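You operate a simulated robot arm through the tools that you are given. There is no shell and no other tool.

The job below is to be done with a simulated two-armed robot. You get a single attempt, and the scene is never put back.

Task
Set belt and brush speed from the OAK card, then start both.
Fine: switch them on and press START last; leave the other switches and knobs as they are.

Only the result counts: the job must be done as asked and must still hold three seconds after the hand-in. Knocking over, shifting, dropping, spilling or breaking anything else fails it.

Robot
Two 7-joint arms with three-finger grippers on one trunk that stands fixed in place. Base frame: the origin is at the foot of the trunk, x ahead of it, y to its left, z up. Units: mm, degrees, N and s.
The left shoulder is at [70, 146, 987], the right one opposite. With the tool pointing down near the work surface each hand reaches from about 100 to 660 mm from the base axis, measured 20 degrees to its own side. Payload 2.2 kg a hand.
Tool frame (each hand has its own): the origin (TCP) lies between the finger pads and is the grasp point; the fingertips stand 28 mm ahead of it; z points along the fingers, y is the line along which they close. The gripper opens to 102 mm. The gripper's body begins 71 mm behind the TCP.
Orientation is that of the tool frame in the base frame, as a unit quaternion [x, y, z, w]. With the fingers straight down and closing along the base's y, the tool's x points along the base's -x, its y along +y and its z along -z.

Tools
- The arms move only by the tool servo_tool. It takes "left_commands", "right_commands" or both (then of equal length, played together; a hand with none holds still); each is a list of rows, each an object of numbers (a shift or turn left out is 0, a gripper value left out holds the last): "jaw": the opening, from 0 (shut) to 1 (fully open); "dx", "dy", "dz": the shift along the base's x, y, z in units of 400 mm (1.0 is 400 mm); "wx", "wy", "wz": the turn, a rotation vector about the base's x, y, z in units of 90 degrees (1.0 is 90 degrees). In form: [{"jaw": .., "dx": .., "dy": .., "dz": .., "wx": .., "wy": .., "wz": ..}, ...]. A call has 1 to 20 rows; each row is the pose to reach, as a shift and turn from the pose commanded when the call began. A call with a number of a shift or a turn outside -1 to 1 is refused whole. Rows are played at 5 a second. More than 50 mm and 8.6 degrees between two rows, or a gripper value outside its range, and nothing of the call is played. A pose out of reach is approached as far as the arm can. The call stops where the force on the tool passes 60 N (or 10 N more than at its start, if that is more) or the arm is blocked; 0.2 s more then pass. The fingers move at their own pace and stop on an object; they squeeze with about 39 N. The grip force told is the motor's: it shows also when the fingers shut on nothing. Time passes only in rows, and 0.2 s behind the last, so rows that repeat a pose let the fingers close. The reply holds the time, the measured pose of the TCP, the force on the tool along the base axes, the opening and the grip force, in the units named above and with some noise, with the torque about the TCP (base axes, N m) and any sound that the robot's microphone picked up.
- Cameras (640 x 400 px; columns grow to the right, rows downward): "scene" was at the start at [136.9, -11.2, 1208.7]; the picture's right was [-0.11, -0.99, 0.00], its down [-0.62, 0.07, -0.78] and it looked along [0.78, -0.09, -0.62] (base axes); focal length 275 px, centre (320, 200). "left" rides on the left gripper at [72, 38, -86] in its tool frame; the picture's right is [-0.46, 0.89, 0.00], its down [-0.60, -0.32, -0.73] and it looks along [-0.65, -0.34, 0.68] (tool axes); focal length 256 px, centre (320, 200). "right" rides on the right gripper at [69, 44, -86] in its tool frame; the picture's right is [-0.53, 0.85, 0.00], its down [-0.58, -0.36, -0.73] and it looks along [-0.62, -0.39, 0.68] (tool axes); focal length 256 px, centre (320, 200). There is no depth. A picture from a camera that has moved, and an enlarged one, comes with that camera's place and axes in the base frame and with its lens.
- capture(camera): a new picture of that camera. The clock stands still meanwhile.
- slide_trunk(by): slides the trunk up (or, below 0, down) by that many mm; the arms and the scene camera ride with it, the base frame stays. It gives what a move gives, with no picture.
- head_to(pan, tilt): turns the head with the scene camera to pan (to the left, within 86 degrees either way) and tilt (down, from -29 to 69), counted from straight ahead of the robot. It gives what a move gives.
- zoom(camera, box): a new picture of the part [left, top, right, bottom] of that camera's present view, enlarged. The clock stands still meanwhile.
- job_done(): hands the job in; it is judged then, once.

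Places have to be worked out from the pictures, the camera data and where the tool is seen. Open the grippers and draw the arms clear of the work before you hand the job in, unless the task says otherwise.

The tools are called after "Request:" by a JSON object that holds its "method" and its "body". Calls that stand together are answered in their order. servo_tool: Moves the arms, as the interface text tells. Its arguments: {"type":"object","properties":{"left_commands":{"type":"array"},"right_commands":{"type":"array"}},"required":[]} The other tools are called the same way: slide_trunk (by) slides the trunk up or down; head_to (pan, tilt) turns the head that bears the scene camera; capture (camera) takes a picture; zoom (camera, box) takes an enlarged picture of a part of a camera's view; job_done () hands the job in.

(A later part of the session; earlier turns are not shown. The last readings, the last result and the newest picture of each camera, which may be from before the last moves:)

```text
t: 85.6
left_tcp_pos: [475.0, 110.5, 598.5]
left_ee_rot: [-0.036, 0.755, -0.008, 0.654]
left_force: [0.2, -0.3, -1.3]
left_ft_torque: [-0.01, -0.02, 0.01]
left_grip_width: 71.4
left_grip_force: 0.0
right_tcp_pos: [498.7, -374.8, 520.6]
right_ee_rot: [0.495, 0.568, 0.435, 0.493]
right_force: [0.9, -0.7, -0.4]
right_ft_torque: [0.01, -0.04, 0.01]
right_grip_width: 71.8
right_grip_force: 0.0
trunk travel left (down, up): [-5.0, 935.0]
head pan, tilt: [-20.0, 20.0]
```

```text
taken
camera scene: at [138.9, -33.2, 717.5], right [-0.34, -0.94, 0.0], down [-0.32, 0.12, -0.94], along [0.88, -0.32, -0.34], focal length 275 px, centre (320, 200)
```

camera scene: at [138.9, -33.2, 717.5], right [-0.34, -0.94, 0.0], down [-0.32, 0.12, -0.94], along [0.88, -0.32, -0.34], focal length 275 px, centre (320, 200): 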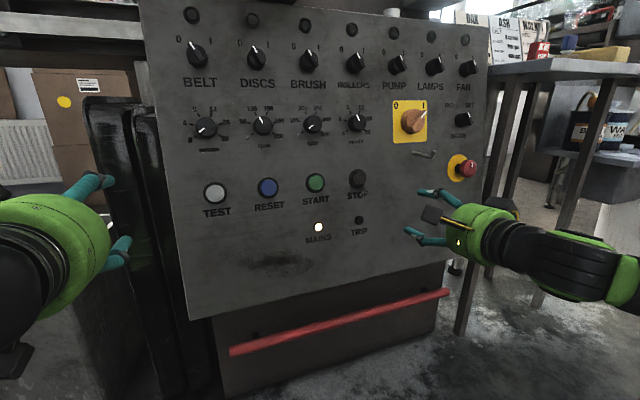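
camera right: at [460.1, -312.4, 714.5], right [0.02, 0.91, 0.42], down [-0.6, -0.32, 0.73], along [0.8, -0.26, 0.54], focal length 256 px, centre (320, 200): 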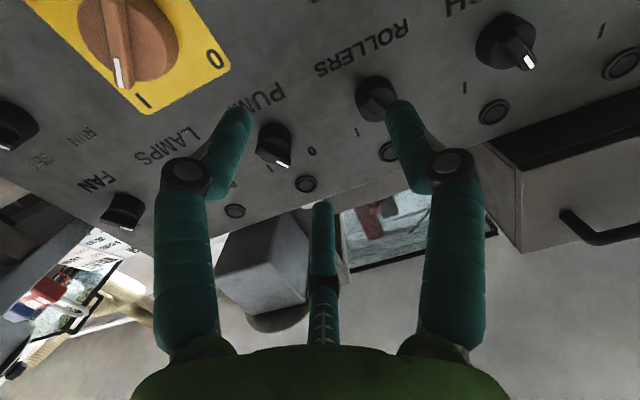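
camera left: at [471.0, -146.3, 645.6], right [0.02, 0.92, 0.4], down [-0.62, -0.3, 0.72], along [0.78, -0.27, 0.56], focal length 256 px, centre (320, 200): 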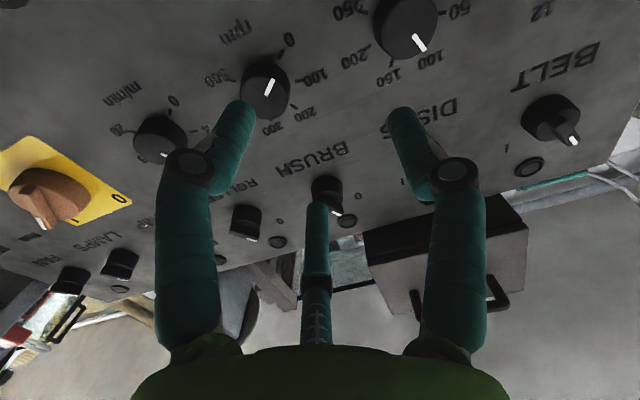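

Excellent face-on view now. Raise the right hand by ~200 mm (well clear of the panel) and then step toward the BRUSH dial.

Request:
{"method": "servo_tool", "body": {"right_commands": [{"dz": 0.08}, {"dz": 0.16}, {"dz": 0.24}, {"dz": 0.32}, {"dz": 0.4}, {"dz": 0.46}]}}

Request:
{"method": "servo_tool", "body": {"right_commands": [{"dx": 0.02, "dy": 0.06}, {"dx": 0.04, "dy": 0.12}, {"dx": 0.06, "dy": 0.18}, {"dx": 0.08, "dy": 0.24}, {"dx": 0.1, "dy": 0.3}, {"dx": 0.12, "dy": 0.36}, {"dx": 0.12, "dy": 0.42}]}}

Request:
{"method": "capture", "body": {"camera": "scene"}}

Request:
{"method": "capture", "body": {"camera": "right"}}

```text
t: 87.0
left_tcp_pos: [475.9, 109.6, 599.1]
left_ee_rot: [-0.037, 0.756, -0.008, 0.654]
left_force: [0.5, -0.5, 0.3]
left_ft_torque: [-0.02, 0.02, -0.01]
left_grip_width: 71.5
left_grip_force: 0.2
right_tcp_pos: [498.8, -377.2, 707.0]
right_ee_rot: [0.494, 0.569, 0.434, 0.493]
right_force: [-0.6, 0.2, 0.4]
right_ft_torque: [0.01, -0.01, -0.02]
right_grip_width: 71.1
right_grip_force: 0.0
trunk travel left (down, up): [-5.0, 935.0]
head pan, tilt: [-20.0, 20.0]
```

```text
t: 88.6
left_tcp_pos: [475.4, 109.9, 599.4]
left_ee_rot: [-0.036, 0.755, -0.008, 0.654]
left_force: [-0.7, 0.3, -0.5]
left_ft_torque: [0.0, 0.04, 0.01]
left_grip_width: 71.3
left_grip_force: 0.1
right_tcp_pos: [547.9, -206.8, 705.5]
right_ee_rot: [0.495, 0.568, 0.436, 0.493]
right_force: [-0.3, 0.3, -0.4]
right_ft_torque: [0.0, -0.01, 0.02]
right_grip_width: 71.8
right_grip_force: 0.1
trunk travel left (down, up): [-5.0, 935.0]
head pan, tilt: [-20.0, 20.0]
```

```text
taken
camera scene: at [138.9, -33.4, 717.6], right [-0.34, -0.94, 0.0], down [-0.32, 0.12, -0.94], along [0.88, -0.32, -0.34], focal length 275 px, centre (320, 200)
```

scene: 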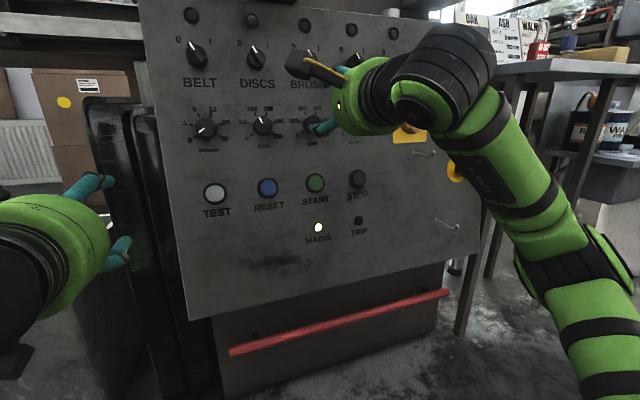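

```text
taken
camera right: at [468.3, -133.7, 751.8], right [0.13, -0.42, 0.9], down [-0.76, -0.62, -0.18], along [0.64, -0.66, -0.4], focal length 256 px, centre (320, 200)
```

right: 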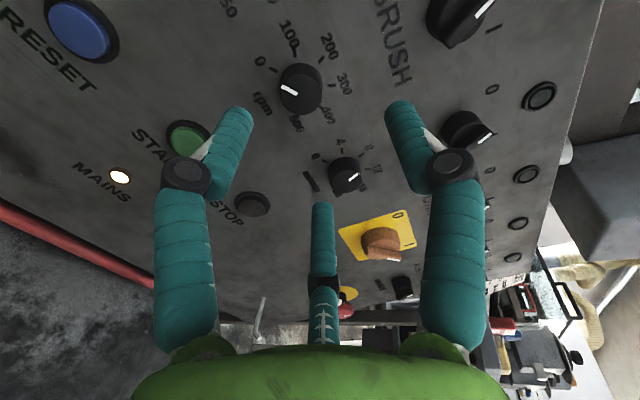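

The low-trunk posture works: the right hand is at (548,-207,705) in front of the BRUSH dial. I'll zoom the scene view to re-triangulate accurately with the larger camera baseline.

Request:
{"method": "zoom", "body": {"camera": "scene", "box": [170, 0, 370, 125]}}

Request:
{"method": "zoom", "body": {"camera": "scene", "box": [180, 100, 380, 245]}}

```text
3.20 times, centred on (270, 62) of scene
camera zoom: at [138.9, -33.4, 717.6], right [-0.34, -0.94, 0.0], down [-0.32, 0.12, -0.94], along [0.88, -0.32, -0.34], focal length 880 px, centre (480, 640)
```

zoom: 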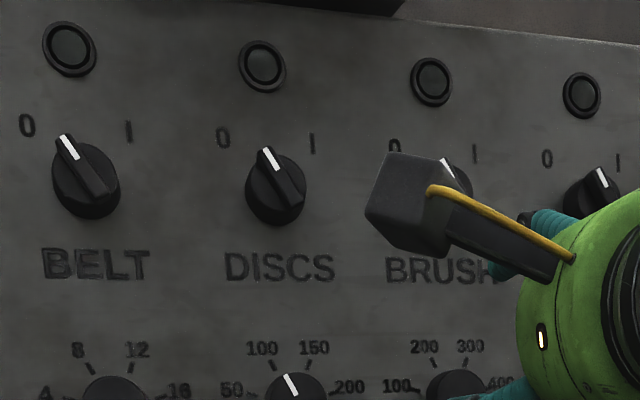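

```text
2.76 times, centred on (280, 172) of scene
camera zoom: at [138.9, -33.4, 717.6], right [-0.34, -0.94, 0.0], down [-0.32, 0.12, -0.94], along [0.88, -0.32, -0.34], focal length 759 px, centre (430, 276)
```

zoom: 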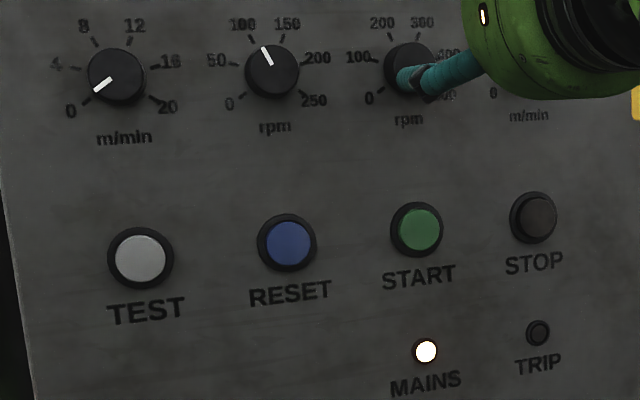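

With the larger baseline the panel tilt is ~9.9° and the BRUSH dial cap is at ≈(654.5,-204,675.5), ~34 mm across. I'll pre-roll the right tool by −90° (counter-clockwise) with a slight pitch correction, staying at the same distance.

Request:
{"method": "servo_tool", "body": {"right_commands": [{"wx": -0.0823, "wy": 0.0019, "wz": 0.0127}, {"wx": -0.1647, "wy": 0.0039, "wz": 0.0255}, {"wx": -0.247, "wy": 0.0058, "wz": 0.0382}, {"wx": -0.3293, "wy": 0.0078, "wz": 0.051}, {"wx": -0.4117, "wy": 0.0097, "wz": 0.0637}, {"wx": -0.494, "wy": 0.0117, "wz": 0.0765}, {"wx": -0.5763, "wy": 0.0136, "wz": 0.0892}, {"wx": -0.6587, "wy": 0.0156, "wz": 0.102}, {"wx": -0.741, "wy": 0.0175, "wz": 0.1147}, {"wx": -0.8233, "wy": 0.0195, "wz": 0.1275}, {"wx": -0.9057, "wy": 0.0214, "wz": 0.1402}, {"wx": -0.988, "wy": 0.0233, "wz": 0.153}]}}

Request:
{"method": "capture", "body": {"camera": "right"}}

```text
t: 91.2
left_tcp_pos: [475.9, 109.9, 599.4]
left_ee_rot: [-0.036, 0.755, -0.008, 0.654]
left_force: [0.6, -0.2, -0.2]
left_ft_torque: [-0.01, -0.01, 0.01]
left_grip_width: 71.5
left_grip_force: 0.0
right_tcp_pos: [547.4, -208.0, 705.0]
right_ee_rot: [-0.049, 0.768, -0.045, 0.637]
right_force: [0.2, 0.4, 0.5]
right_ft_torque: [0.01, 0.0, 0.02]
right_grip_width: 71.3
right_grip_force: 0.1
trunk travel left (down, up): [-5.0, 935.0]
head pan, tilt: [-20.0, 20.0]
```

```text
taken
camera right: at [451.9, -172.7, 648.3], right [0.08, 0.91, 0.41], down [-0.61, -0.28, 0.74], along [0.79, -0.31, 0.53], focal length 256 px, centre (320, 200)
```

right: 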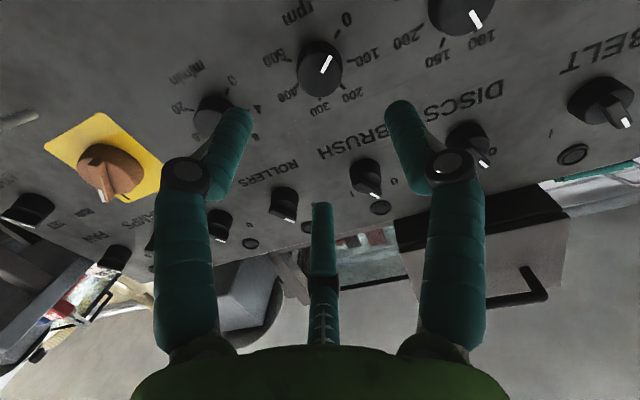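

The roll is free. The dial shows up at (654,-204,676) in this view too. Advance to a closer standoff, tips ~30 mm from the cap.

Request:
{"method": "servo_tool", "body": {"right_commands": [{"dx": 0.04, "dy": 0.004, "dz": -0.015}, {"dx": 0.08, "dy": 0.008, "dz": -0.03}, {"dx": 0.12, "dy": 0.0118, "dz": -0.045}, {"dx": 0.12, "dy": 0.0118, "dz": -0.045}]}}

Request:
{"method": "capture", "body": {"camera": "right"}}

Request:
{"method": "zoom", "body": {"camera": "scene", "box": [250, 60, 410, 180]}}

```text
t: 92.2
left_tcp_pos: [475.4, 109.9, 598.2]
left_ee_rot: [-0.036, 0.755, -0.008, 0.655]
left_force: [0.1, 0.2, -0.3]
left_ft_torque: [0.0, -0.04, -0.01]
left_grip_width: 71.4
left_grip_force: 0.1
right_tcp_pos: [596.2, -204.1, 688.3]
right_ee_rot: [-0.049, 0.768, -0.045, 0.637]
right_force: [0.6, 0.4, 0.0]
right_ft_torque: [0.01, 0.01, 0.01]
right_grip_width: 71.4
right_grip_force: 0.1
trunk travel left (down, up): [-5.0, 935.0]
head pan, tilt: [-20.0, 20.0]
```

```text
taken
camera right: at [499.7, -167.5, 631.0], right [0.08, 0.91, 0.41], down [-0.61, -0.28, 0.74], along [0.79, -0.31, 0.53], focal length 256 px, centre (320, 200)
```

right: 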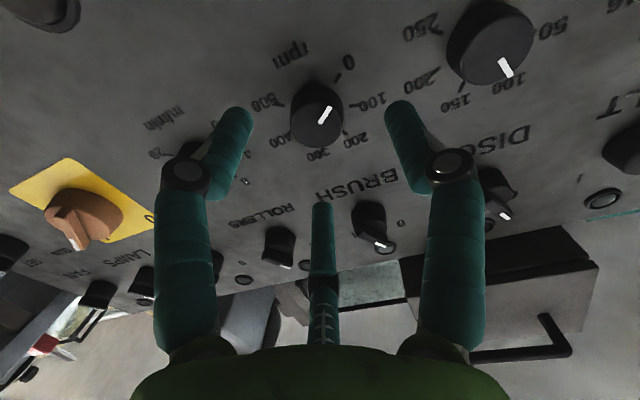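

```text
3.33 times, centred on (330, 120) of scene
camera zoom: at [138.9, -33.2, 717.6], right [-0.34, -0.94, 0.0], down [-0.32, 0.12, -0.94], along [0.88, -0.32, -0.34], focal length 917 px, centre (287, 467)
```

zoom: 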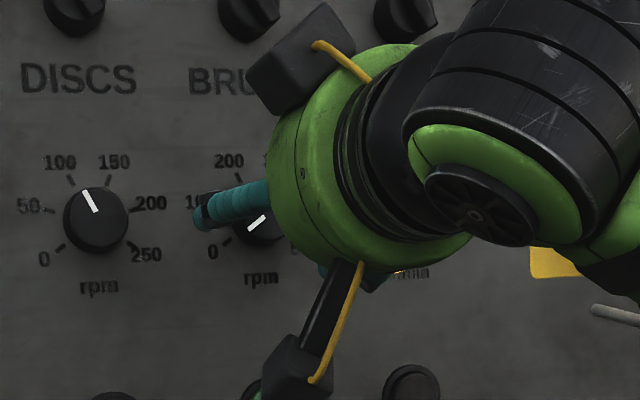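

The dial sits ~4 mm below the tool axis in this view. I correct by (0,+1,−3) and advance 30 mm along the tool axis so the tips come level with the cap.

Request:
{"method": "servo_tool", "body": {"right_commands": [{"dy": 0.0025, "dz": -0.0075}, {"dx": 0.025, "dy": 0.0025, "dz": -0.0121}, {"dx": 0.05, "dy": 0.0025, "dz": -0.0167}, {"dx": 0.074, "dy": 0.0025, "dz": -0.0211}, {"dx": 0.074, "dy": 0.0025, "dz": -0.0211}]}}

Request:
{"method": "capture", "body": {"camera": "right"}}

```text
t: 93.4
left_tcp_pos: [475.7, 110.0, 599.0]
left_ee_rot: [-0.036, 0.755, -0.009, 0.654]
left_force: [0.1, 0.4, 0.1]
left_ft_torque: [0.03, -0.03, 0.02]
left_grip_width: 71.5
left_grip_force: 0.1
right_tcp_pos: [625.1, -201.5, 678.4]
right_ee_rot: [-0.047, 0.767, -0.045, 0.638]
right_force: [-0.9, -0.3, 0.5]
right_ft_torque: [0.02, 0.04, -0.01]
right_grip_width: 71.3
right_grip_force: 0.1
trunk travel left (down, up): [-5.0, 935.0]
head pan, tilt: [-20.0, 20.0]
```

```text
taken
camera right: at [528.7, -166.3, 621.6], right [0.08, 0.91, 0.41], down [-0.61, -0.28, 0.74], along [0.79, -0.31, 0.53], focal length 256 px, centre (320, 200)
```

right: 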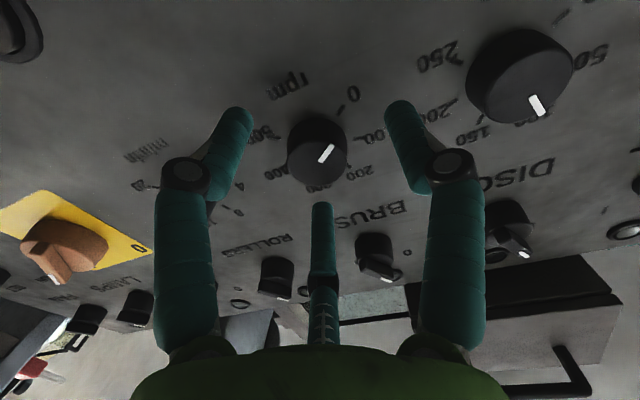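

The tips are level with the cap and centred to within ~2 mm. Small correction (−1.5 y, +2 z) and advance 6 mm along the axis, checking force.

Request:
{"method": "servo_tool", "body": {"right_commands": [{"dy": -0.00375, "dz": 0.005}, {"dx": 0.0074, "dy": -0.00375, "dz": 0.0036}, {"dx": 0.0148, "dy": -0.00375, "dz": 0.0022}, {"dx": 0.0148, "dy": -0.00375, "dz": 0.0022}]}}

Request:
{"method": "servo_tool", "body": {"right_commands": [{"dx": 0.005, "dz": -0.0009}, {"dx": 0.01, "dz": -0.0018}, {"dx": 0.01, "dz": -0.0018}]}}

```text
t: 94.4
left_tcp_pos: [475.5, 109.5, 598.9]
left_ee_rot: [-0.037, 0.755, -0.008, 0.655]
left_force: [-0.4, -0.9, -0.4]
left_ft_torque: [-0.01, -0.03, -0.03]
left_grip_width: 71.2
left_grip_force: 0.1
right_tcp_pos: [630.3, -202.3, 678.8]
right_ee_rot: [-0.048, 0.768, -0.044, 0.638]
right_force: [-0.5, -0.4, -0.7]
right_ft_torque: [0.02, -0.02, -0.01]
right_grip_width: 71.5
right_grip_force: 0.0
trunk travel left (down, up): [-5.0, 935.0]
head pan, tilt: [-20.0, 20.0]
```

```text
t: 95.2
left_tcp_pos: [475.7, 110.3, 598.3]
left_ee_rot: [-0.037, 0.755, -0.008, 0.654]
left_force: [0.2, 0.7, 0.4]
left_ft_torque: [0.01, 0.01, 0.0]
left_grip_width: 71.6
left_grip_force: 0.1
right_tcp_pos: [635.5, -204.2, 679.2]
right_ee_rot: [-0.047, 0.768, -0.046, 0.637]
right_force: [0.7, 0.1, 0.1]
right_ft_torque: [-0.01, 0.01, 0.01]
right_grip_width: 71.7
right_grip_force: 0.0
trunk travel left (down, up): [-5.0, 935.0]
head pan, tilt: [-20.0, 20.0]
```

No contact yet with tips ≈ x 663. Take a look before closing.

Request:
{"method": "capture", "body": {"camera": "right"}}

Request:
{"method": "zoom", "body": {"camera": "scene", "box": [250, 60, 410, 180]}}

```text
taken
camera right: at [539.0, -168.3, 622.1], right [0.08, 0.91, 0.41], down [-0.61, -0.28, 0.74], along [0.79, -0.31, 0.53], focal length 256 px, centre (320, 200)
```

right: 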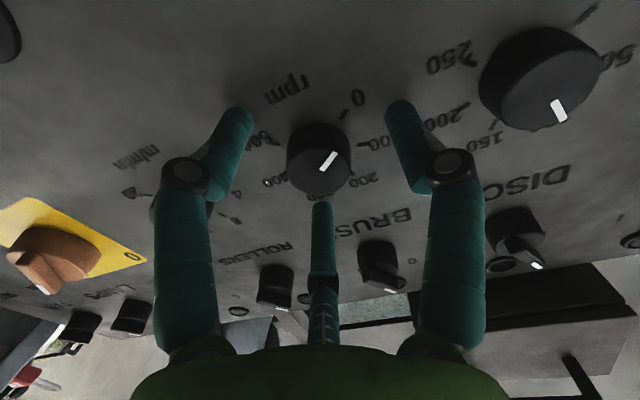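

```text
3.33 times, centred on (330, 120) of scene
camera zoom: at [138.9, -33.2, 717.6], right [-0.34, -0.94, 0.0], down [-0.32, 0.12, -0.94], along [0.88, -0.32, -0.34], focal length 917 px, centre (287, 467)
```

zoom: 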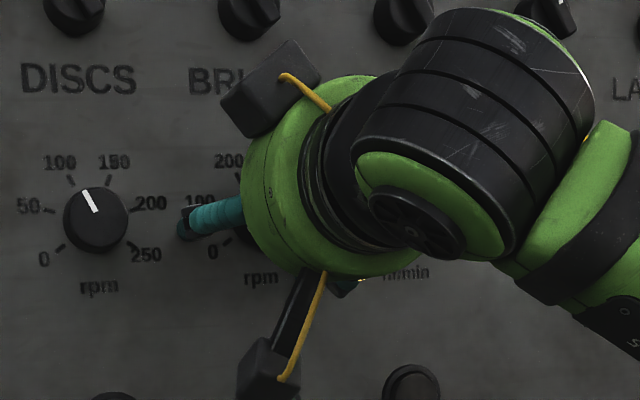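

Fingertips are about at the knob's base level, centred. Close the jaws on the dial.

Request:
{"method": "servo_tool", "body": {"right_commands": [{"jaw": 0.5}, {"jaw": 0.4}, {"jaw": 0.3}, {"jaw": 0.25}, {"jaw": 0.25}]}}

Request:
{"method": "capture", "body": {"camera": "right"}}

```text
t: 96.4
left_tcp_pos: [475.3, 110.4, 598.7]
left_ee_rot: [-0.036, 0.755, -0.009, 0.655]
left_force: [-0.1, 0.2, 0.4]
left_ft_torque: [0.02, 0.0, -0.03]
left_grip_width: 71.5
left_grip_force: 0.0
right_tcp_pos: [634.3, -203.9, 679.0]
right_ee_rot: [-0.046, 0.767, -0.046, 0.638]
right_force: [4.2, -1.2, 3.5]
right_ft_torque: [-0.02, -0.11, -0.08]
right_grip_width: 34.3
right_grip_force: 6.7
trunk travel left (down, up): [-5.0, 935.0]
head pan, tilt: [-20.0, 20.0]
```

```text
taken
camera right: at [539.0, -168.7, 622.5], right [0.08, 0.91, 0.41], down [-0.61, -0.28, 0.74], along [0.79, -0.31, 0.53], focal length 256 px, centre (320, 200)
```

right: 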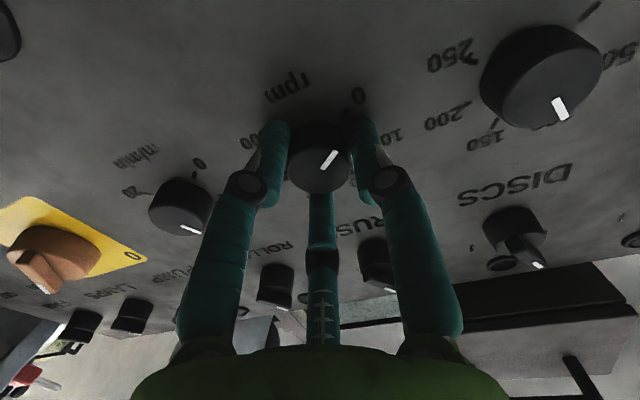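

Gripped at 34 mm. Tighten and rotate +50° clockwise about the tool axis, then check.

Request:
{"method": "servo_tool", "body": {"right_commands": [{"jaw": 0.0}, {"jaw": 0.0}, {"wx": 0.078, "wz": -0.0146}, {"wx": 0.156, "wz": -0.0292}, {"wx": 0.234, "wz": -0.0438}, {"wx": 0.312, "wz": -0.0584}, {"wx": 0.39, "wz": -0.073}, {"wx": 0.468, "wz": -0.0876}, {"wx": 0.546, "wz": -0.1022}, {"wx": 0.546, "wz": -0.1022}]}}

Request:
{"method": "capture", "body": {"camera": "right"}}

```text
t: 98.6
left_tcp_pos: [475.3, 109.6, 598.2]
left_ee_rot: [-0.036, 0.755, -0.008, 0.654]
left_force: [0.8, 0.8, -0.1]
left_ft_torque: [0.04, -0.02, 0.0]
left_grip_width: 71.2
left_grip_force: 0.1
right_tcp_pos: [635.0, -204.9, 680.4]
right_ee_rot: [0.283, 0.717, 0.228, 0.595]
right_force: [7.1, -10.0, 8.0]
right_ft_torque: [-0.05, -0.29, -0.26]
right_grip_width: 32.9
right_grip_force: 45.2
trunk travel left (down, up): [-5.0, 935.0]
head pan, tilt: [-20.0, 20.0]
```

```text
taken
camera right: at [548.9, -124.7, 675.2], right [0.18, 0.26, 0.95], down [-0.69, -0.65, 0.31], along [0.7, -0.71, 0.06], focal length 256 px, centre (320, 200)
```

right: 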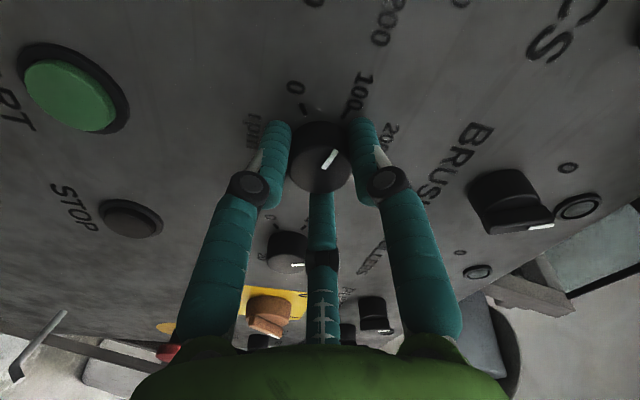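

The dial turns with the hand. Rotate another +48° to approach 200.

Request:
{"method": "servo_tool", "body": {"right_commands": [{"wx": 0.075, "wz": -0.014}, {"wx": 0.15, "wz": -0.028}, {"wx": 0.225, "wz": -0.042}, {"wx": 0.3, "wz": -0.056}, {"wx": 0.375, "wz": -0.07}, {"wx": 0.45, "wz": -0.084}, {"wx": 0.524, "wz": -0.098}, {"wx": 0.524, "wz": -0.098}]}}

Request:
{"method": "capture", "body": {"camera": "right"}}

Request:
{"method": "zoom", "body": {"camera": "scene", "box": [250, 60, 410, 180]}}

```text
t: 100.4
left_tcp_pos: [476.3, 109.2, 599.2]
left_ee_rot: [-0.036, 0.755, -0.007, 0.655]
left_force: [0.2, 0.1, -0.2]
left_ft_torque: [0.01, -0.03, -0.03]
left_grip_width: 71.3
left_grip_force: 0.0
right_tcp_pos: [634.6, -204.1, 679.5]
right_ee_rot: [0.548, 0.543, 0.453, 0.448]
right_force: [3.6, -10.1, 6.4]
right_ft_torque: [-0.02, -0.26, -0.05]
right_grip_width: 33.2
right_grip_force: 45.2
trunk travel left (down, up): [-5.0, 935.0]
head pan, tilt: [-20.0, 20.0]
```

```text
taken
camera right: at [560.7, -135.7, 739.9], right [0.16, -0.54, 0.82], down [-0.79, -0.57, -0.23], along [0.59, -0.61, -0.52], focal length 256 px, centre (320, 200)
```

right: 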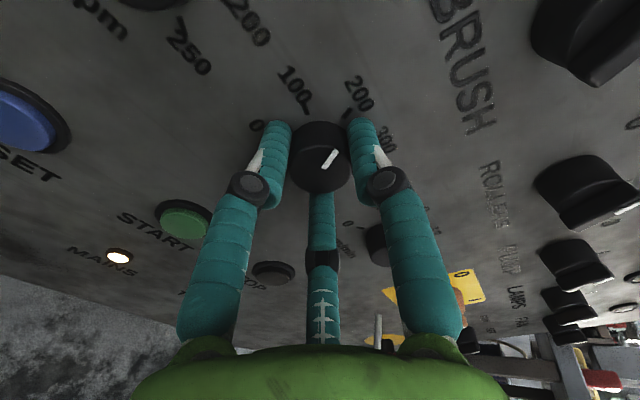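

```text
3.33 times, centred on (330, 120) of scene
camera zoom: at [138.5, -33.9, 717.7], right [-0.34, -0.94, 0.0], down [-0.32, 0.12, -0.94], along [0.88, -0.32, -0.34], focal length 917 px, centre (287, 467)
```

zoom: 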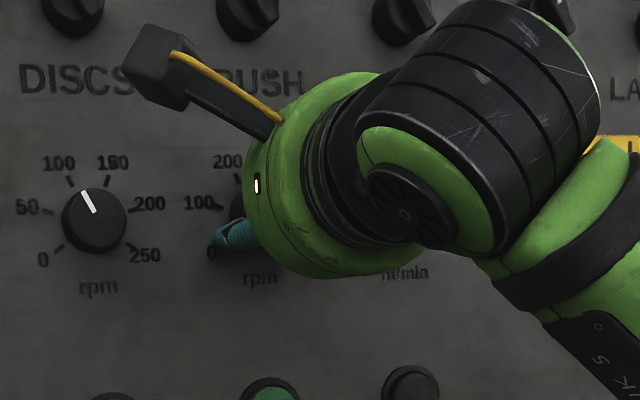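

Pointer seems close to the 200 mark; zoom in on the wrist view to judge.

Request:
{"method": "zoom", "body": {"camera": "right", "box": [240, 60, 420, 200]}}

```text
2.86 times, centred on (330, 130) of right
camera zoom: at [560.7, -135.7, 739.9], right [0.16, -0.54, 0.82], down [-0.79, -0.57, -0.23], along [0.59, -0.61, -0.52], focal length 731 px, centre (291, 400)
```

zoom: 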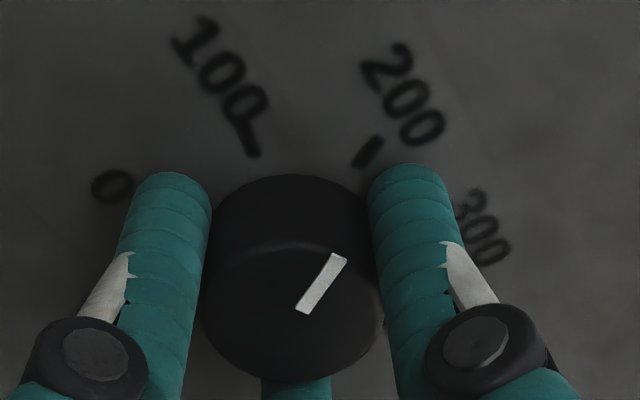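

The pointer looks aligned with the 200 tick, but perspective may fool me. I'll release, retreat, and move the hand right so the head camera can verify.

Request:
{"method": "servo_tool", "body": {"right_commands": [{"jaw": 0.7}, {"jaw": 0.7}, {"jaw": 0.7, "dx": -0.05, "dz": 0.009}, {"dx": -0.1, "dz": 0.018}, {"dx": -0.15, "dz": 0.027}, {"dx": -0.2, "dz": 0.036}, {"dx": -0.2, "dy": -0.08, "dz": 0.036}, {"dx": -0.2, "dy": -0.16, "dz": 0.036}, {"dx": -0.2, "dy": -0.24, "dz": 0.036}, {"dx": -0.2, "dy": -0.32, "dz": 0.036}]}}

Request:
{"method": "zoom", "body": {"camera": "scene", "box": [250, 60, 410, 180]}}

Request:
{"method": "zoom", "body": {"camera": "scene", "box": [285, 90, 345, 140]}}

```text
t: 102.6
left_tcp_pos: [476.1, 110.5, 598.8]
left_ee_rot: [-0.036, 0.755, -0.008, 0.655]
left_force: [0.0, 0.7, -0.9]
left_ft_torque: [0.05, 0.03, 0.02]
left_grip_width: 71.3
left_grip_force: 0.1
right_tcp_pos: [554.1, -331.0, 692.7]
right_ee_rot: [0.548, 0.543, 0.452, 0.448]
right_force: [-0.5, 0.4, 0.3]
right_ft_torque: [-0.01, 0.03, 0.01]
right_grip_width: 71.4
right_grip_force: 0.0
trunk travel left (down, up): [-5.0, 935.0]
head pan, tilt: [-20.0, 20.0]
```

```text
3.33 times, centred on (330, 120) of scene
camera zoom: at [138.9, -33.1, 717.6], right [-0.34, -0.94, 0.0], down [-0.32, 0.12, -0.94], along [0.88, -0.32, -0.34], focal length 917 px, centre (287, 467)
```

zoom: 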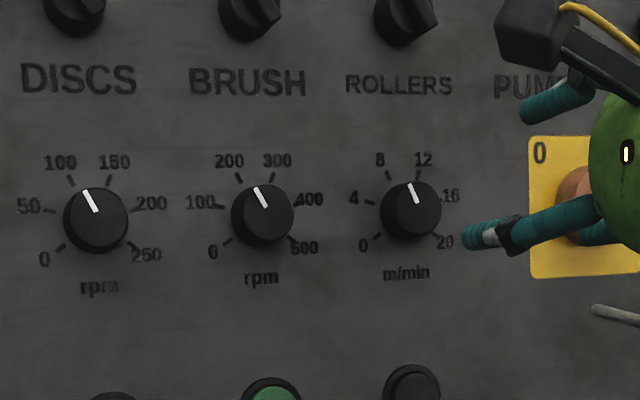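

```text
8.00 times, centred on (315, 115) of scene
camera zoom: at [138.9, -33.1, 717.6], right [-0.34, -0.94, 0.0], down [-0.32, 0.12, -0.94], along [0.88, -0.32, -0.34], focal length 2200 px, centre (360, 880)
```

zoom: 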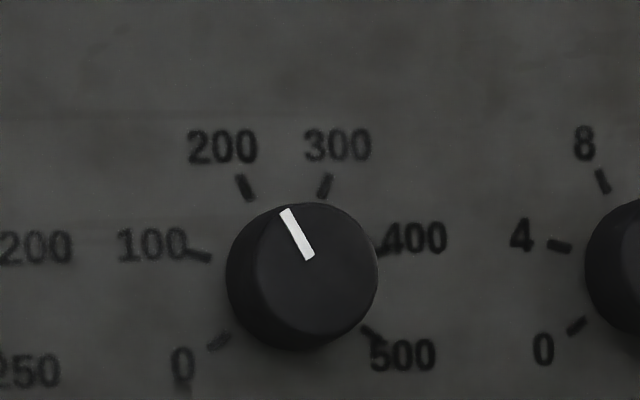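

The BRUSH pointer now reads about 200. Zoom tighter for a precise check of the pointer against the tick.

Request:
{"method": "zoom", "body": {"camera": "scene", "box": [305, 108, 337, 128]}}

Request:
{"method": "capture", "body": {"camera": "scene"}}

```text
16.00 times, centred on (321, 118) of scene
camera zoom: at [138.9, -33.1, 717.6], right [-0.34, -0.94, 0.0], down [-0.32, 0.12, -0.94], along [0.88, -0.32, -0.34], focal length 4400 px, centre (304, 1512)
```

zoom: 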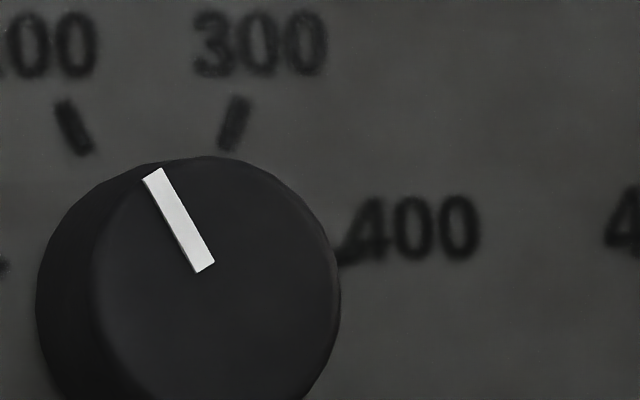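

```text
taken
camera scene: at [138.9, -33.1, 717.6], right [-0.34, -0.94, 0.0], down [-0.32, 0.12, -0.94], along [0.88, -0.32, -0.34], focal length 275 px, centre (320, 200)
```

scene: 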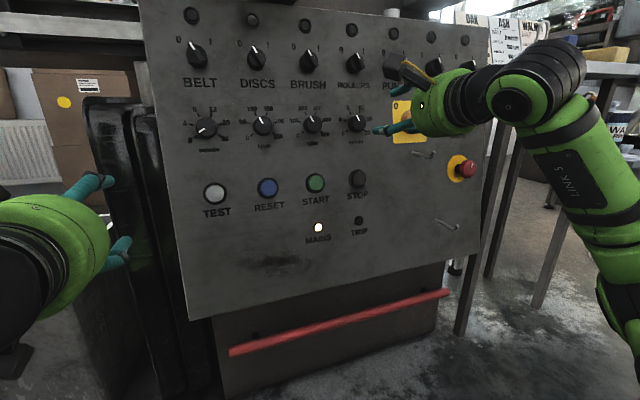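

The pointer measures about −27.5° vs −25° for the 200 tick, i.e. ~195 rpm (I rotated 98°, not 100°). I'll go back, regrip and add ~2.4°, then release again.

Request:
{"method": "servo_tool", "body": {"right_commands": [{"dy": 0.08}, {"dy": 0.16}, {"dy": 0.24}, {"dy": 0.32}, {"dx": 0.05, "dy": 0.32, "dz": -0.009}, {"dx": 0.1, "dy": 0.32, "dz": -0.018}, {"dx": 0.15, "dy": 0.32, "dz": -0.027}, {"dx": 0.175, "dy": 0.32, "dz": -0.0315}, {"dx": 0.2, "dy": 0.32, "dz": -0.036}, {"dx": 0.2, "dy": 0.32, "dz": -0.036}]}}

Request:
{"method": "servo_tool", "body": {"right_commands": [{"jaw": 0.4}, {"jaw": 0.3}, {"jaw": 0.0}, {"jaw": 0.0}, {"jaw": 0.0}]}}

Request:
{"method": "servo_tool", "body": {"right_commands": [{"wx": 0.0128, "wz": -0.0023}, {"wx": 0.0262, "wz": -0.0046}, {"wx": 0.0262, "wz": -0.0046}, {"wx": 0.0262, "wz": -0.0046}]}}

```text
t: 104.8
left_tcp_pos: [476.5, 109.7, 597.9]
left_ee_rot: [-0.037, 0.755, -0.008, 0.655]
left_force: [0.0, 0.8, -0.7]
left_ft_torque: [-0.01, 0.01, 0.0]
left_grip_width: 71.4
left_grip_force: 0.1
right_tcp_pos: [636.6, -202.3, 680.9]
right_ee_rot: [0.548, 0.543, 0.452, 0.447]
right_force: [-0.1, -0.8, -0.2]
right_ft_torque: [0.0, -0.02, 0.02]
right_grip_width: 71.6
right_grip_force: 0.0
trunk travel left (down, up): [-5.0, 935.0]
head pan, tilt: [-20.0, 20.0]
```

```text
t: 106.0
left_tcp_pos: [473.9, 108.9, 600.9]
left_ee_rot: [-0.036, 0.755, -0.008, 0.655]
left_force: [0.5, 0.1, -0.1]
left_ft_torque: [0.03, 0.03, 0.03]
left_grip_width: 71.4
left_grip_force: 0.0
right_tcp_pos: [636.1, -204.8, 679.1]
right_ee_rot: [0.55, 0.542, 0.451, 0.447]
right_force: [-18.4, -8.6, -5.0]
right_ft_torque: [-0.06, 0.31, -0.44]
right_grip_width: 33.5
right_grip_force: 38.4
trunk travel left (down, up): [-5.0, 935.0]
head pan, tilt: [-20.0, 20.0]
```

```text
t: 107.0
left_tcp_pos: [475.0, 109.4, 598.6]
left_ee_rot: [-0.036, 0.755, -0.008, 0.655]
left_force: [0.3, -0.1, -0.1]
left_ft_torque: [0.06, -0.01, 0.02]
left_grip_width: 71.6
left_grip_force: 0.1
right_tcp_pos: [635.0, -204.5, 679.7]
right_ee_rot: [0.559, 0.531, 0.462, 0.438]
right_force: [-7.0, -10.5, 0.3]
right_ft_torque: [-0.04, 0.44, -0.39]
right_grip_width: 33.2
right_grip_force: 45.7
trunk travel left (down, up): [-5.0, 935.0]
head pan, tilt: [-20.0, 20.0]
```

Regripped and added the small turn. Release, retreat and verify with the head camera.

Request:
{"method": "servo_tool", "body": {"right_commands": [{"jaw": 0.7}, {"jaw": 0.7}, {"jaw": 0.7, "dx": -0.05, "dz": 0.009}, {"dx": -0.1, "dz": 0.018}, {"dx": -0.15, "dz": 0.027}, {"dx": -0.2, "dz": 0.036}, {"dx": -0.2, "dy": -0.08, "dz": 0.036}, {"dx": -0.2, "dy": -0.16, "dz": 0.036}, {"dx": -0.2, "dy": -0.24, "dz": 0.036}, {"dx": -0.2, "dy": -0.32, "dz": 0.036}]}}

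Request:
{"method": "zoom", "body": {"camera": "scene", "box": [285, 90, 345, 140]}}

Request:
{"method": "zoom", "body": {"camera": "scene", "box": [305, 108, 337, 128]}}

```text
t: 109.2
left_tcp_pos: [474.9, 110.1, 599.1]
left_ee_rot: [-0.037, 0.756, -0.008, 0.654]
left_force: [0.1, 1.1, 0.1]
left_ft_torque: [0.02, 0.03, 0.0]
left_grip_width: 71.4
left_grip_force: 0.0
right_tcp_pos: [554.2, -333.7, 696.1]
right_ee_rot: [0.559, 0.532, 0.462, 0.438]
right_force: [0.0, 0.3, 0.0]
right_ft_torque: [0.01, 0.05, 0.02]
right_grip_width: 71.5
right_grip_force: 0.1
trunk travel left (down, up): [-5.0, 935.0]
head pan, tilt: [-20.0, 20.0]
```

```text
8.00 times, centred on (315, 115) of scene
camera zoom: at [138.9, -33.1, 717.6], right [-0.34, -0.94, 0.0], down [-0.32, 0.12, -0.94], along [0.88, -0.32, -0.34], focal length 2200 px, centre (360, 880)
```

zoom: 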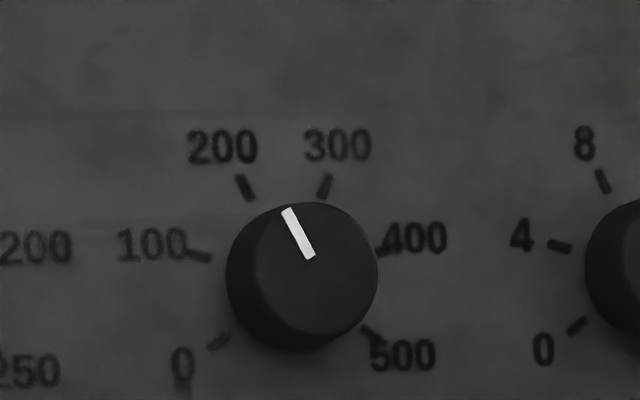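

```text
16.00 times, centred on (321, 118) of scene
camera zoom: at [138.9, -33.1, 717.6], right [-0.34, -0.94, 0.0], down [-0.32, 0.12, -0.94], along [0.88, -0.32, -0.34], focal length 4400 px, centre (304, 1512)
```

zoom: 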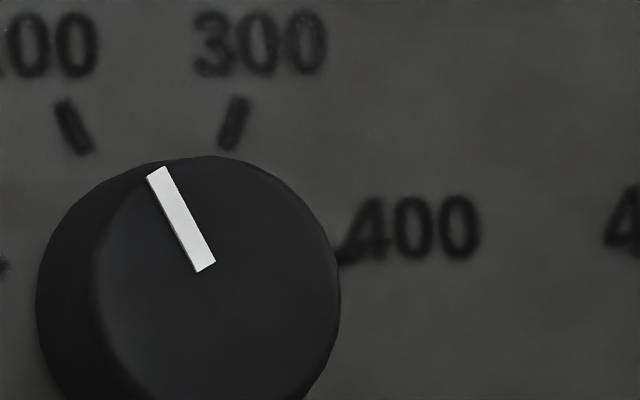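

BRUSH dial now reads ≈199–200 rpm. Next the BRUSH switch: zoom in to measure its bar angle and position.

Request:
{"method": "zoom", "body": {"camera": "scene", "box": [280, 10, 344, 90]}}

Request:
{"method": "zoom", "body": {"camera": "scene", "box": [170, 10, 234, 90]}}

```text
5.00 times, centred on (312, 50) of scene
camera zoom: at [138.9, -33.1, 717.6], right [-0.34, -0.94, 0.0], down [-0.32, 0.12, -0.94], along [0.88, -0.32, -0.34], focal length 1375 px, centre (360, 950)
```

zoom: 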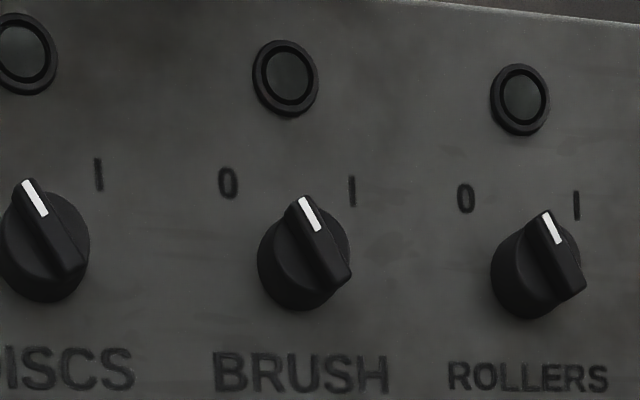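

```text
5.00 times, centred on (202, 50) of scene
camera zoom: at [138.9, -33.1, 717.6], right [-0.34, -0.94, 0.0], down [-0.32, 0.12, -0.94], along [0.88, -0.32, -0.34], focal length 1375 px, centre (910, 950)
```

zoom: 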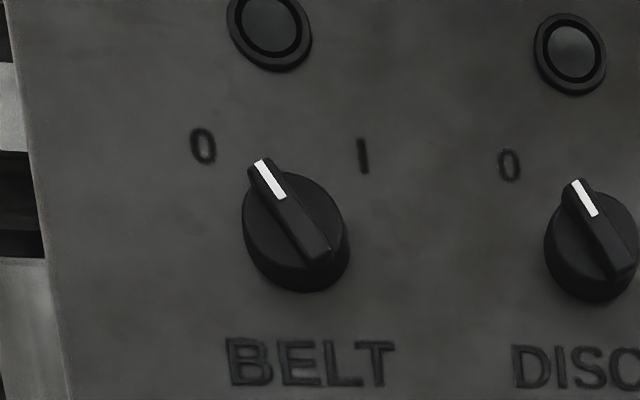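

Bar of BRUSH switch is ≈26° left of vertical (0), labels symmetric, so the ON position should be ≈26–30° right. I'll raise the right hand, rolling it −90° on the way at a safe distance.

Request:
{"method": "servo_tool", "body": {"right_commands": [{"dx": -0.003, "dz": 0.025, "wx": -0.0821, "wz": 0.0142}, {"dx": -0.006, "dz": 0.05, "wx": -0.1642, "wz": 0.0285}, {"dx": -0.009, "dz": 0.075, "wx": -0.2462, "wz": 0.0427}, {"dx": -0.012, "dz": 0.1, "wx": -0.3283, "wz": 0.057}, {"dx": -0.015, "dz": 0.125, "wx": -0.4104, "wz": 0.0712}, {"dx": -0.018, "dz": 0.15, "wx": -0.4925, "wz": 0.0855}, {"dx": -0.02, "dz": 0.175, "wx": -0.5746, "wz": 0.0997}, {"dx": -0.02, "dz": 0.2, "wx": -0.6567, "wz": 0.114}, {"dx": -0.02, "dz": 0.225, "wx": -0.7388, "wz": 0.1282}, {"dx": -0.02, "dz": 0.25, "wx": -0.8208, "wz": 0.1425}, {"dx": -0.02, "dz": 0.265, "wx": -0.9029, "wz": 0.1567}, {"dx": -0.02, "dz": 0.275, "wx": -0.985, "wz": 0.171}]}}

Request:
{"method": "servo_tool", "body": {"right_commands": [{"dy": 0.065, "wx": -0.0766, "wz": 0.0133}, {"dy": 0.13, "wx": -0.1532, "wz": 0.0266}, {"dy": 0.19, "wx": -0.2298, "wz": 0.0399}, {"dy": 0.255, "wx": -0.3064, "wz": 0.0532}, {"dy": 0.32, "wx": -0.383, "wz": 0.0665}, {"dy": 0.32, "wx": -0.383, "wz": 0.0665}]}}

Request:
{"method": "capture", "body": {"camera": "right"}}

```text
t: 111.8
left_tcp_pos: [475.7, 110.6, 598.8]
left_ee_rot: [-0.036, 0.755, -0.008, 0.655]
left_force: [-0.1, 0.5, -0.1]
left_ft_torque: [0.01, -0.02, -0.04]
left_grip_width: 71.3
left_grip_force: 0.1
right_tcp_pos: [546.2, -331.5, 803.4]
right_ee_rot: [0.026, 0.765, 0.007, 0.643]
right_force: [-0.4, -0.4, 0.3]
right_ft_torque: [-0.02, 0.01, 0.04]
right_grip_width: 71.7
right_grip_force: 0.1
trunk travel left (down, up): [-5.0, 935.0]
head pan, tilt: [-20.0, 20.0]
```

```text
t: 113.2
left_tcp_pos: [475.2, 110.8, 599.0]
left_ee_rot: [-0.037, 0.755, -0.008, 0.654]
left_force: [0.2, 0.0, -0.2]
left_ft_torque: [0.0, -0.01, 0.0]
left_grip_width: 71.3
left_grip_force: 0.0
right_tcp_pos: [545.6, -204.8, 803.4]
right_ee_rot: [-0.206, 0.733, -0.185, 0.621]
right_force: [0.1, -0.7, -0.4]
right_ft_torque: [0.0, 0.03, 0.01]
right_grip_width: 71.2
right_grip_force: 0.1
trunk travel left (down, up): [-5.0, 935.0]
head pan, tilt: [-20.0, 20.0]
```

```text
taken
camera right: at [449.6, -202.6, 737.2], right [0.02, 1.0, 0.0], down [-0.61, 0.01, 0.79], along [0.79, -0.01, 0.61], focal length 256 px, centre (320, 200)
```

right: 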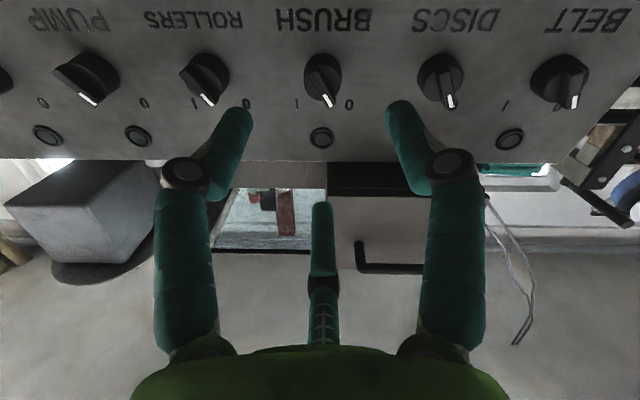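

Roll −32° reached freely and the BRUSH switch is straight ahead. Zoom in on it from the wrist camera.

Request:
{"method": "zoom", "body": {"camera": "right", "box": [260, 0, 390, 160]}}

```text
2.50 times, centred on (325, 80) of right
camera zoom: at [449.6, -202.6, 737.2], right [0.02, 1.0, 0.0], down [-0.61, 0.01, 0.79], along [0.79, -0.01, 0.61], focal length 640 px, centre (308, 500)
```

zoom: 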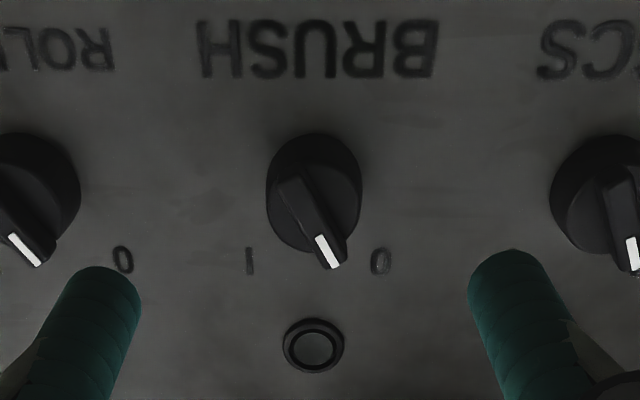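

The switch centre works out at ≈(682.6,-203.7,785.3) on the panel with bar at ≈−25.5°. Roll +6°, narrow jaws to 0.5 and advance so tips are ~30 mm from the panel.

Request:
{"method": "servo_tool", "body": {"right_commands": [{"jaw": 0.5, "dx": 0.04, "dy": 0.001, "dz": -0.005, "wx": 0.022, "wz": -0.0038}, {"dx": 0.09, "dy": 0.003, "dz": -0.01, "wx": 0.044, "wz": -0.0076}, {"dx": 0.14, "dy": 0.004, "dz": -0.016, "wx": 0.0657, "wz": -0.0114}, {"dx": 0.175, "dy": 0.005, "dz": -0.019, "wx": 0.0657, "wz": -0.0114}, {"dx": 0.1995, "dy": 0.005, "dz": -0.022, "wx": 0.0657, "wz": -0.0114}, {"dx": 0.1995, "dy": 0.005, "dz": -0.022, "wx": 0.0657, "wz": -0.0114}]}}

Request:
{"method": "capture", "body": {"camera": "right"}}

Request:
{"method": "zoom", "body": {"camera": "scene", "box": [250, 0, 410, 120]}}

```text
t: 114.6
left_tcp_pos: [475.5, 109.7, 599.1]
left_ee_rot: [-0.036, 0.755, -0.008, 0.655]
left_force: [-0.3, -0.4, -0.6]
left_ft_torque: [0.02, 0.0, 0.01]
left_grip_width: 71.2
left_grip_force: 0.1
right_tcp_pos: [627.4, -201.6, 794.8]
right_ee_rot: [-0.167, 0.744, -0.152, 0.629]
right_force: [-0.3, 0.0, -0.3]
right_ft_torque: [0.0, 0.0, 0.01]
right_grip_width: 51.1
right_grip_force: 0.0
trunk travel left (down, up): [-5.0, 935.0]
head pan, tilt: [-20.0, 20.0]
```

```text
taken
camera right: at [531.5, -191.2, 728.9], right [0.04, 0.99, 0.1], down [-0.61, -0.06, 0.79], along [0.79, -0.09, 0.61], focal length 256 px, centre (320, 200)
```

right: 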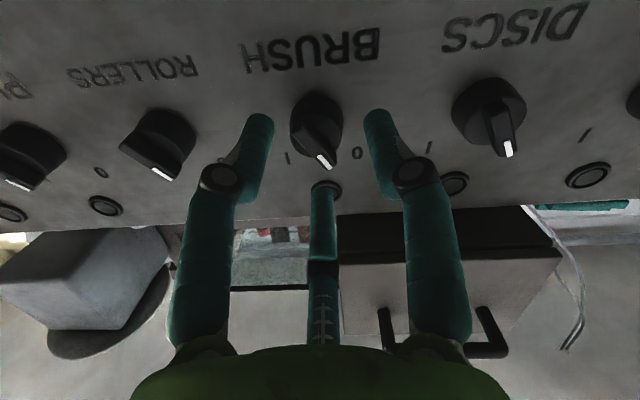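

```text
3.33 times, centred on (330, 60) of scene
camera zoom: at [138.9, -33.2, 717.6], right [-0.34, -0.94, 0.0], down [-0.32, 0.12, -0.94], along [0.88, -0.32, -0.34], focal length 917 px, centre (287, 667)
```

zoom: 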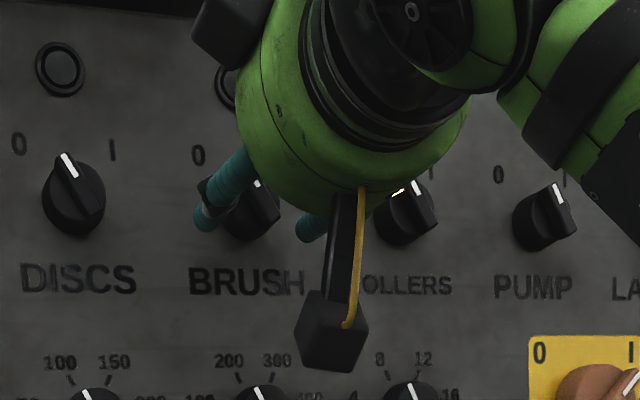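

Closer zoom on the switch between the fingers.

Request:
{"method": "zoom", "body": {"camera": "right", "box": [240, 60, 400, 200]}}

```text
2.86 times, centred on (320, 130) of right
camera zoom: at [531.5, -191.2, 728.9], right [0.04, 0.99, 0.1], down [-0.61, -0.06, 0.79], along [0.79, -0.09, 0.61], focal length 731 px, centre (320, 400)
```

zoom: 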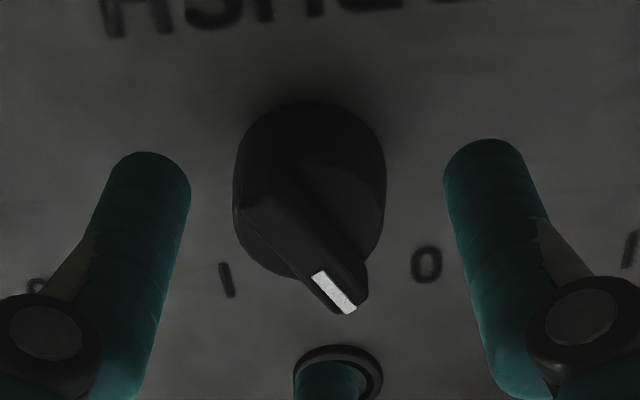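

Aligned to within ~1–2 mm. Advance 12 mm along the axis with a −1.2 mm y trim, checking force.

Request:
{"method": "servo_tool", "body": {"right_commands": [{"dx": 0.0099, "dy": -0.003, "dz": -0.0016}, {"dx": 0.0197, "dy": -0.003, "dz": -0.0033}, {"dx": 0.0296, "dy": -0.003, "dz": -0.0049}, {"dx": 0.0296, "dy": -0.003, "dz": -0.0049}]}}

Request:
{"method": "servo_tool", "body": {"right_commands": [{"dx": 0.0037, "dz": -0.0006}, {"dx": 0.0074, "dz": -0.0012}, {"dx": 0.0074, "dz": -0.0012}]}}

Request:
{"method": "zoom", "body": {"camera": "right", "box": [240, 60, 400, 200]}}

```text
t: 115.6
left_tcp_pos: [475.3, 109.9, 599.9]
left_ee_rot: [-0.037, 0.755, -0.007, 0.655]
left_force: [0.1, -0.2, -0.3]
left_ft_torque: [0.0, 0.01, -0.02]
left_grip_width: 71.6
left_grip_force: 0.0
right_tcp_pos: [637.9, -202.6, 791.6]
right_ee_rot: [-0.166, 0.744, -0.153, 0.628]
right_force: [0.9, 0.0, 0.6]
right_ft_torque: [0.02, 0.02, -0.01]
right_grip_width: 50.7
right_grip_force: 0.1
trunk travel left (down, up): [-5.0, 935.0]
head pan, tilt: [-20.0, 20.0]
```

```text
t: 116.4
left_tcp_pos: [475.5, 109.9, 599.4]
left_ee_rot: [-0.036, 0.755, -0.009, 0.655]
left_force: [-0.2, 0.2, -0.1]
left_ft_torque: [0.01, 0.0, 0.04]
left_grip_width: 71.4
left_grip_force: 0.1
right_tcp_pos: [641.3, -202.6, 790.7]
right_ee_rot: [-0.166, 0.744, -0.151, 0.629]
right_force: [-0.4, -0.1, -0.3]
right_ft_torque: [-0.02, 0.01, 0.0]
right_grip_width: 51.0
right_grip_force: 0.0
trunk travel left (down, up): [-5.0, 935.0]
head pan, tilt: [-20.0, 20.0]
```

```text
2.86 times, centred on (320, 130) of right
camera zoom: at [545.9, -191.8, 725.8], right [0.04, 0.99, 0.1], down [-0.61, -0.06, 0.79], along [0.79, -0.09, 0.61], focal length 731 px, centre (320, 400)
```

zoom: 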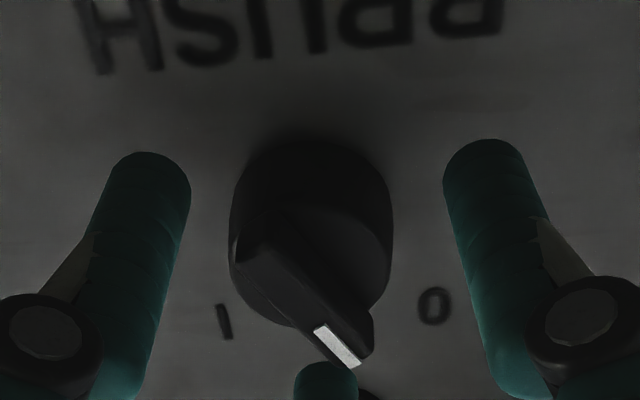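

Tips are ~13 mm off the panel, beyond the bar's front. Close the jaws on the bar.

Request:
{"method": "servo_tool", "body": {"right_commands": [{"jaw": 0.35}, {"jaw": 0.25}, {"jaw": 0.15}, {"jaw": 0.08}, {"jaw": 0.08}]}}

Request:
{"method": "zoom", "body": {"camera": "right", "box": [240, 60, 400, 200]}}

```text
t: 117.6
left_tcp_pos: [476.2, 109.7, 599.2]
left_ee_rot: [-0.037, 0.755, -0.007, 0.654]
left_force: [0.1, 0.3, -0.7]
left_ft_torque: [-0.01, -0.03, 0.03]
left_grip_width: 71.4
left_grip_force: 0.2
right_tcp_pos: [642.0, -204.8, 790.7]
right_ee_rot: [-0.166, 0.744, -0.152, 0.629]
right_force: [3.1, -6.1, 2.0]
right_ft_torque: [-0.04, 0.17, -0.04]
right_grip_width: 29.7
right_grip_force: 45.3
trunk travel left (down, up): [-5.0, 935.0]
head pan, tilt: [-20.0, 20.0]
```

```text
2.86 times, centred on (320, 130) of right
camera zoom: at [546.0, -193.2, 725.7], right [0.04, 0.99, 0.11], down [-0.61, -0.06, 0.79], along [0.79, -0.09, 0.61], focal length 731 px, centre (320, 400)
```

zoom: 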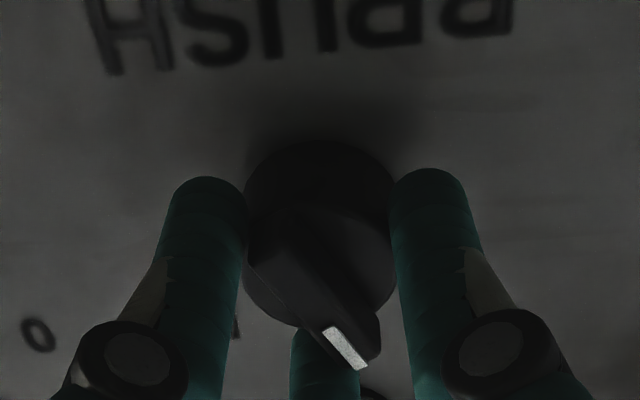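

The jaws have closed on the knob's round base (29.7 mm), which is fine for turning. Rotate +50° clockwise and check.

Request:
{"method": "servo_tool", "body": {"right_commands": [{"jaw": 0.0, "wx": 0.0}, {"wx": 0.0783, "wz": -0.0133}, {"wx": 0.1566, "wz": -0.0266}, {"wx": 0.2349, "wz": -0.0399}, {"wx": 0.3132, "wz": -0.0532}, {"wx": 0.3915, "wz": -0.0665}, {"wx": 0.4698, "wz": -0.0798}, {"wx": 0.548, "wz": -0.0931}, {"wx": 0.548, "wz": -0.0931}]}}

Request:
{"method": "zoom", "body": {"camera": "right", "box": [240, 60, 400, 200]}}

```text
t: 119.6
left_tcp_pos: [475.2, 109.4, 599.9]
left_ee_rot: [-0.036, 0.755, -0.008, 0.654]
left_force: [0.0, 0.1, -1.0]
left_ft_torque: [-0.01, -0.03, 0.03]
left_grip_width: 71.7
left_grip_force: 0.0
right_tcp_pos: [641.1, -205.0, 792.3]
right_ee_rot: [0.167, 0.749, 0.129, 0.628]
right_force: [0.9, -10.4, 1.1]
right_ft_torque: [-0.07, -0.35, -0.61]
right_grip_width: 29.7
right_grip_force: 44.4
trunk travel left (down, up): [-5.0, 935.0]
head pan, tilt: [-20.0, 20.0]
```

```text
2.86 times, centred on (320, 130) of right
camera zoom: at [552.3, -134.4, 763.2], right [0.16, 0.55, 0.82], down [-0.66, -0.56, 0.5], along [0.73, -0.62, 0.28], focal length 731 px, centre (320, 400)
```

zoom: 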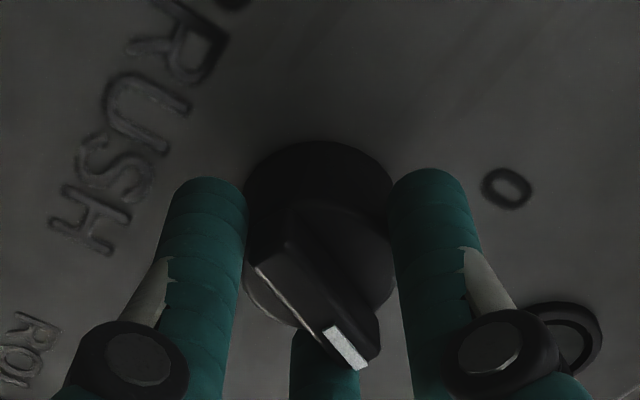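

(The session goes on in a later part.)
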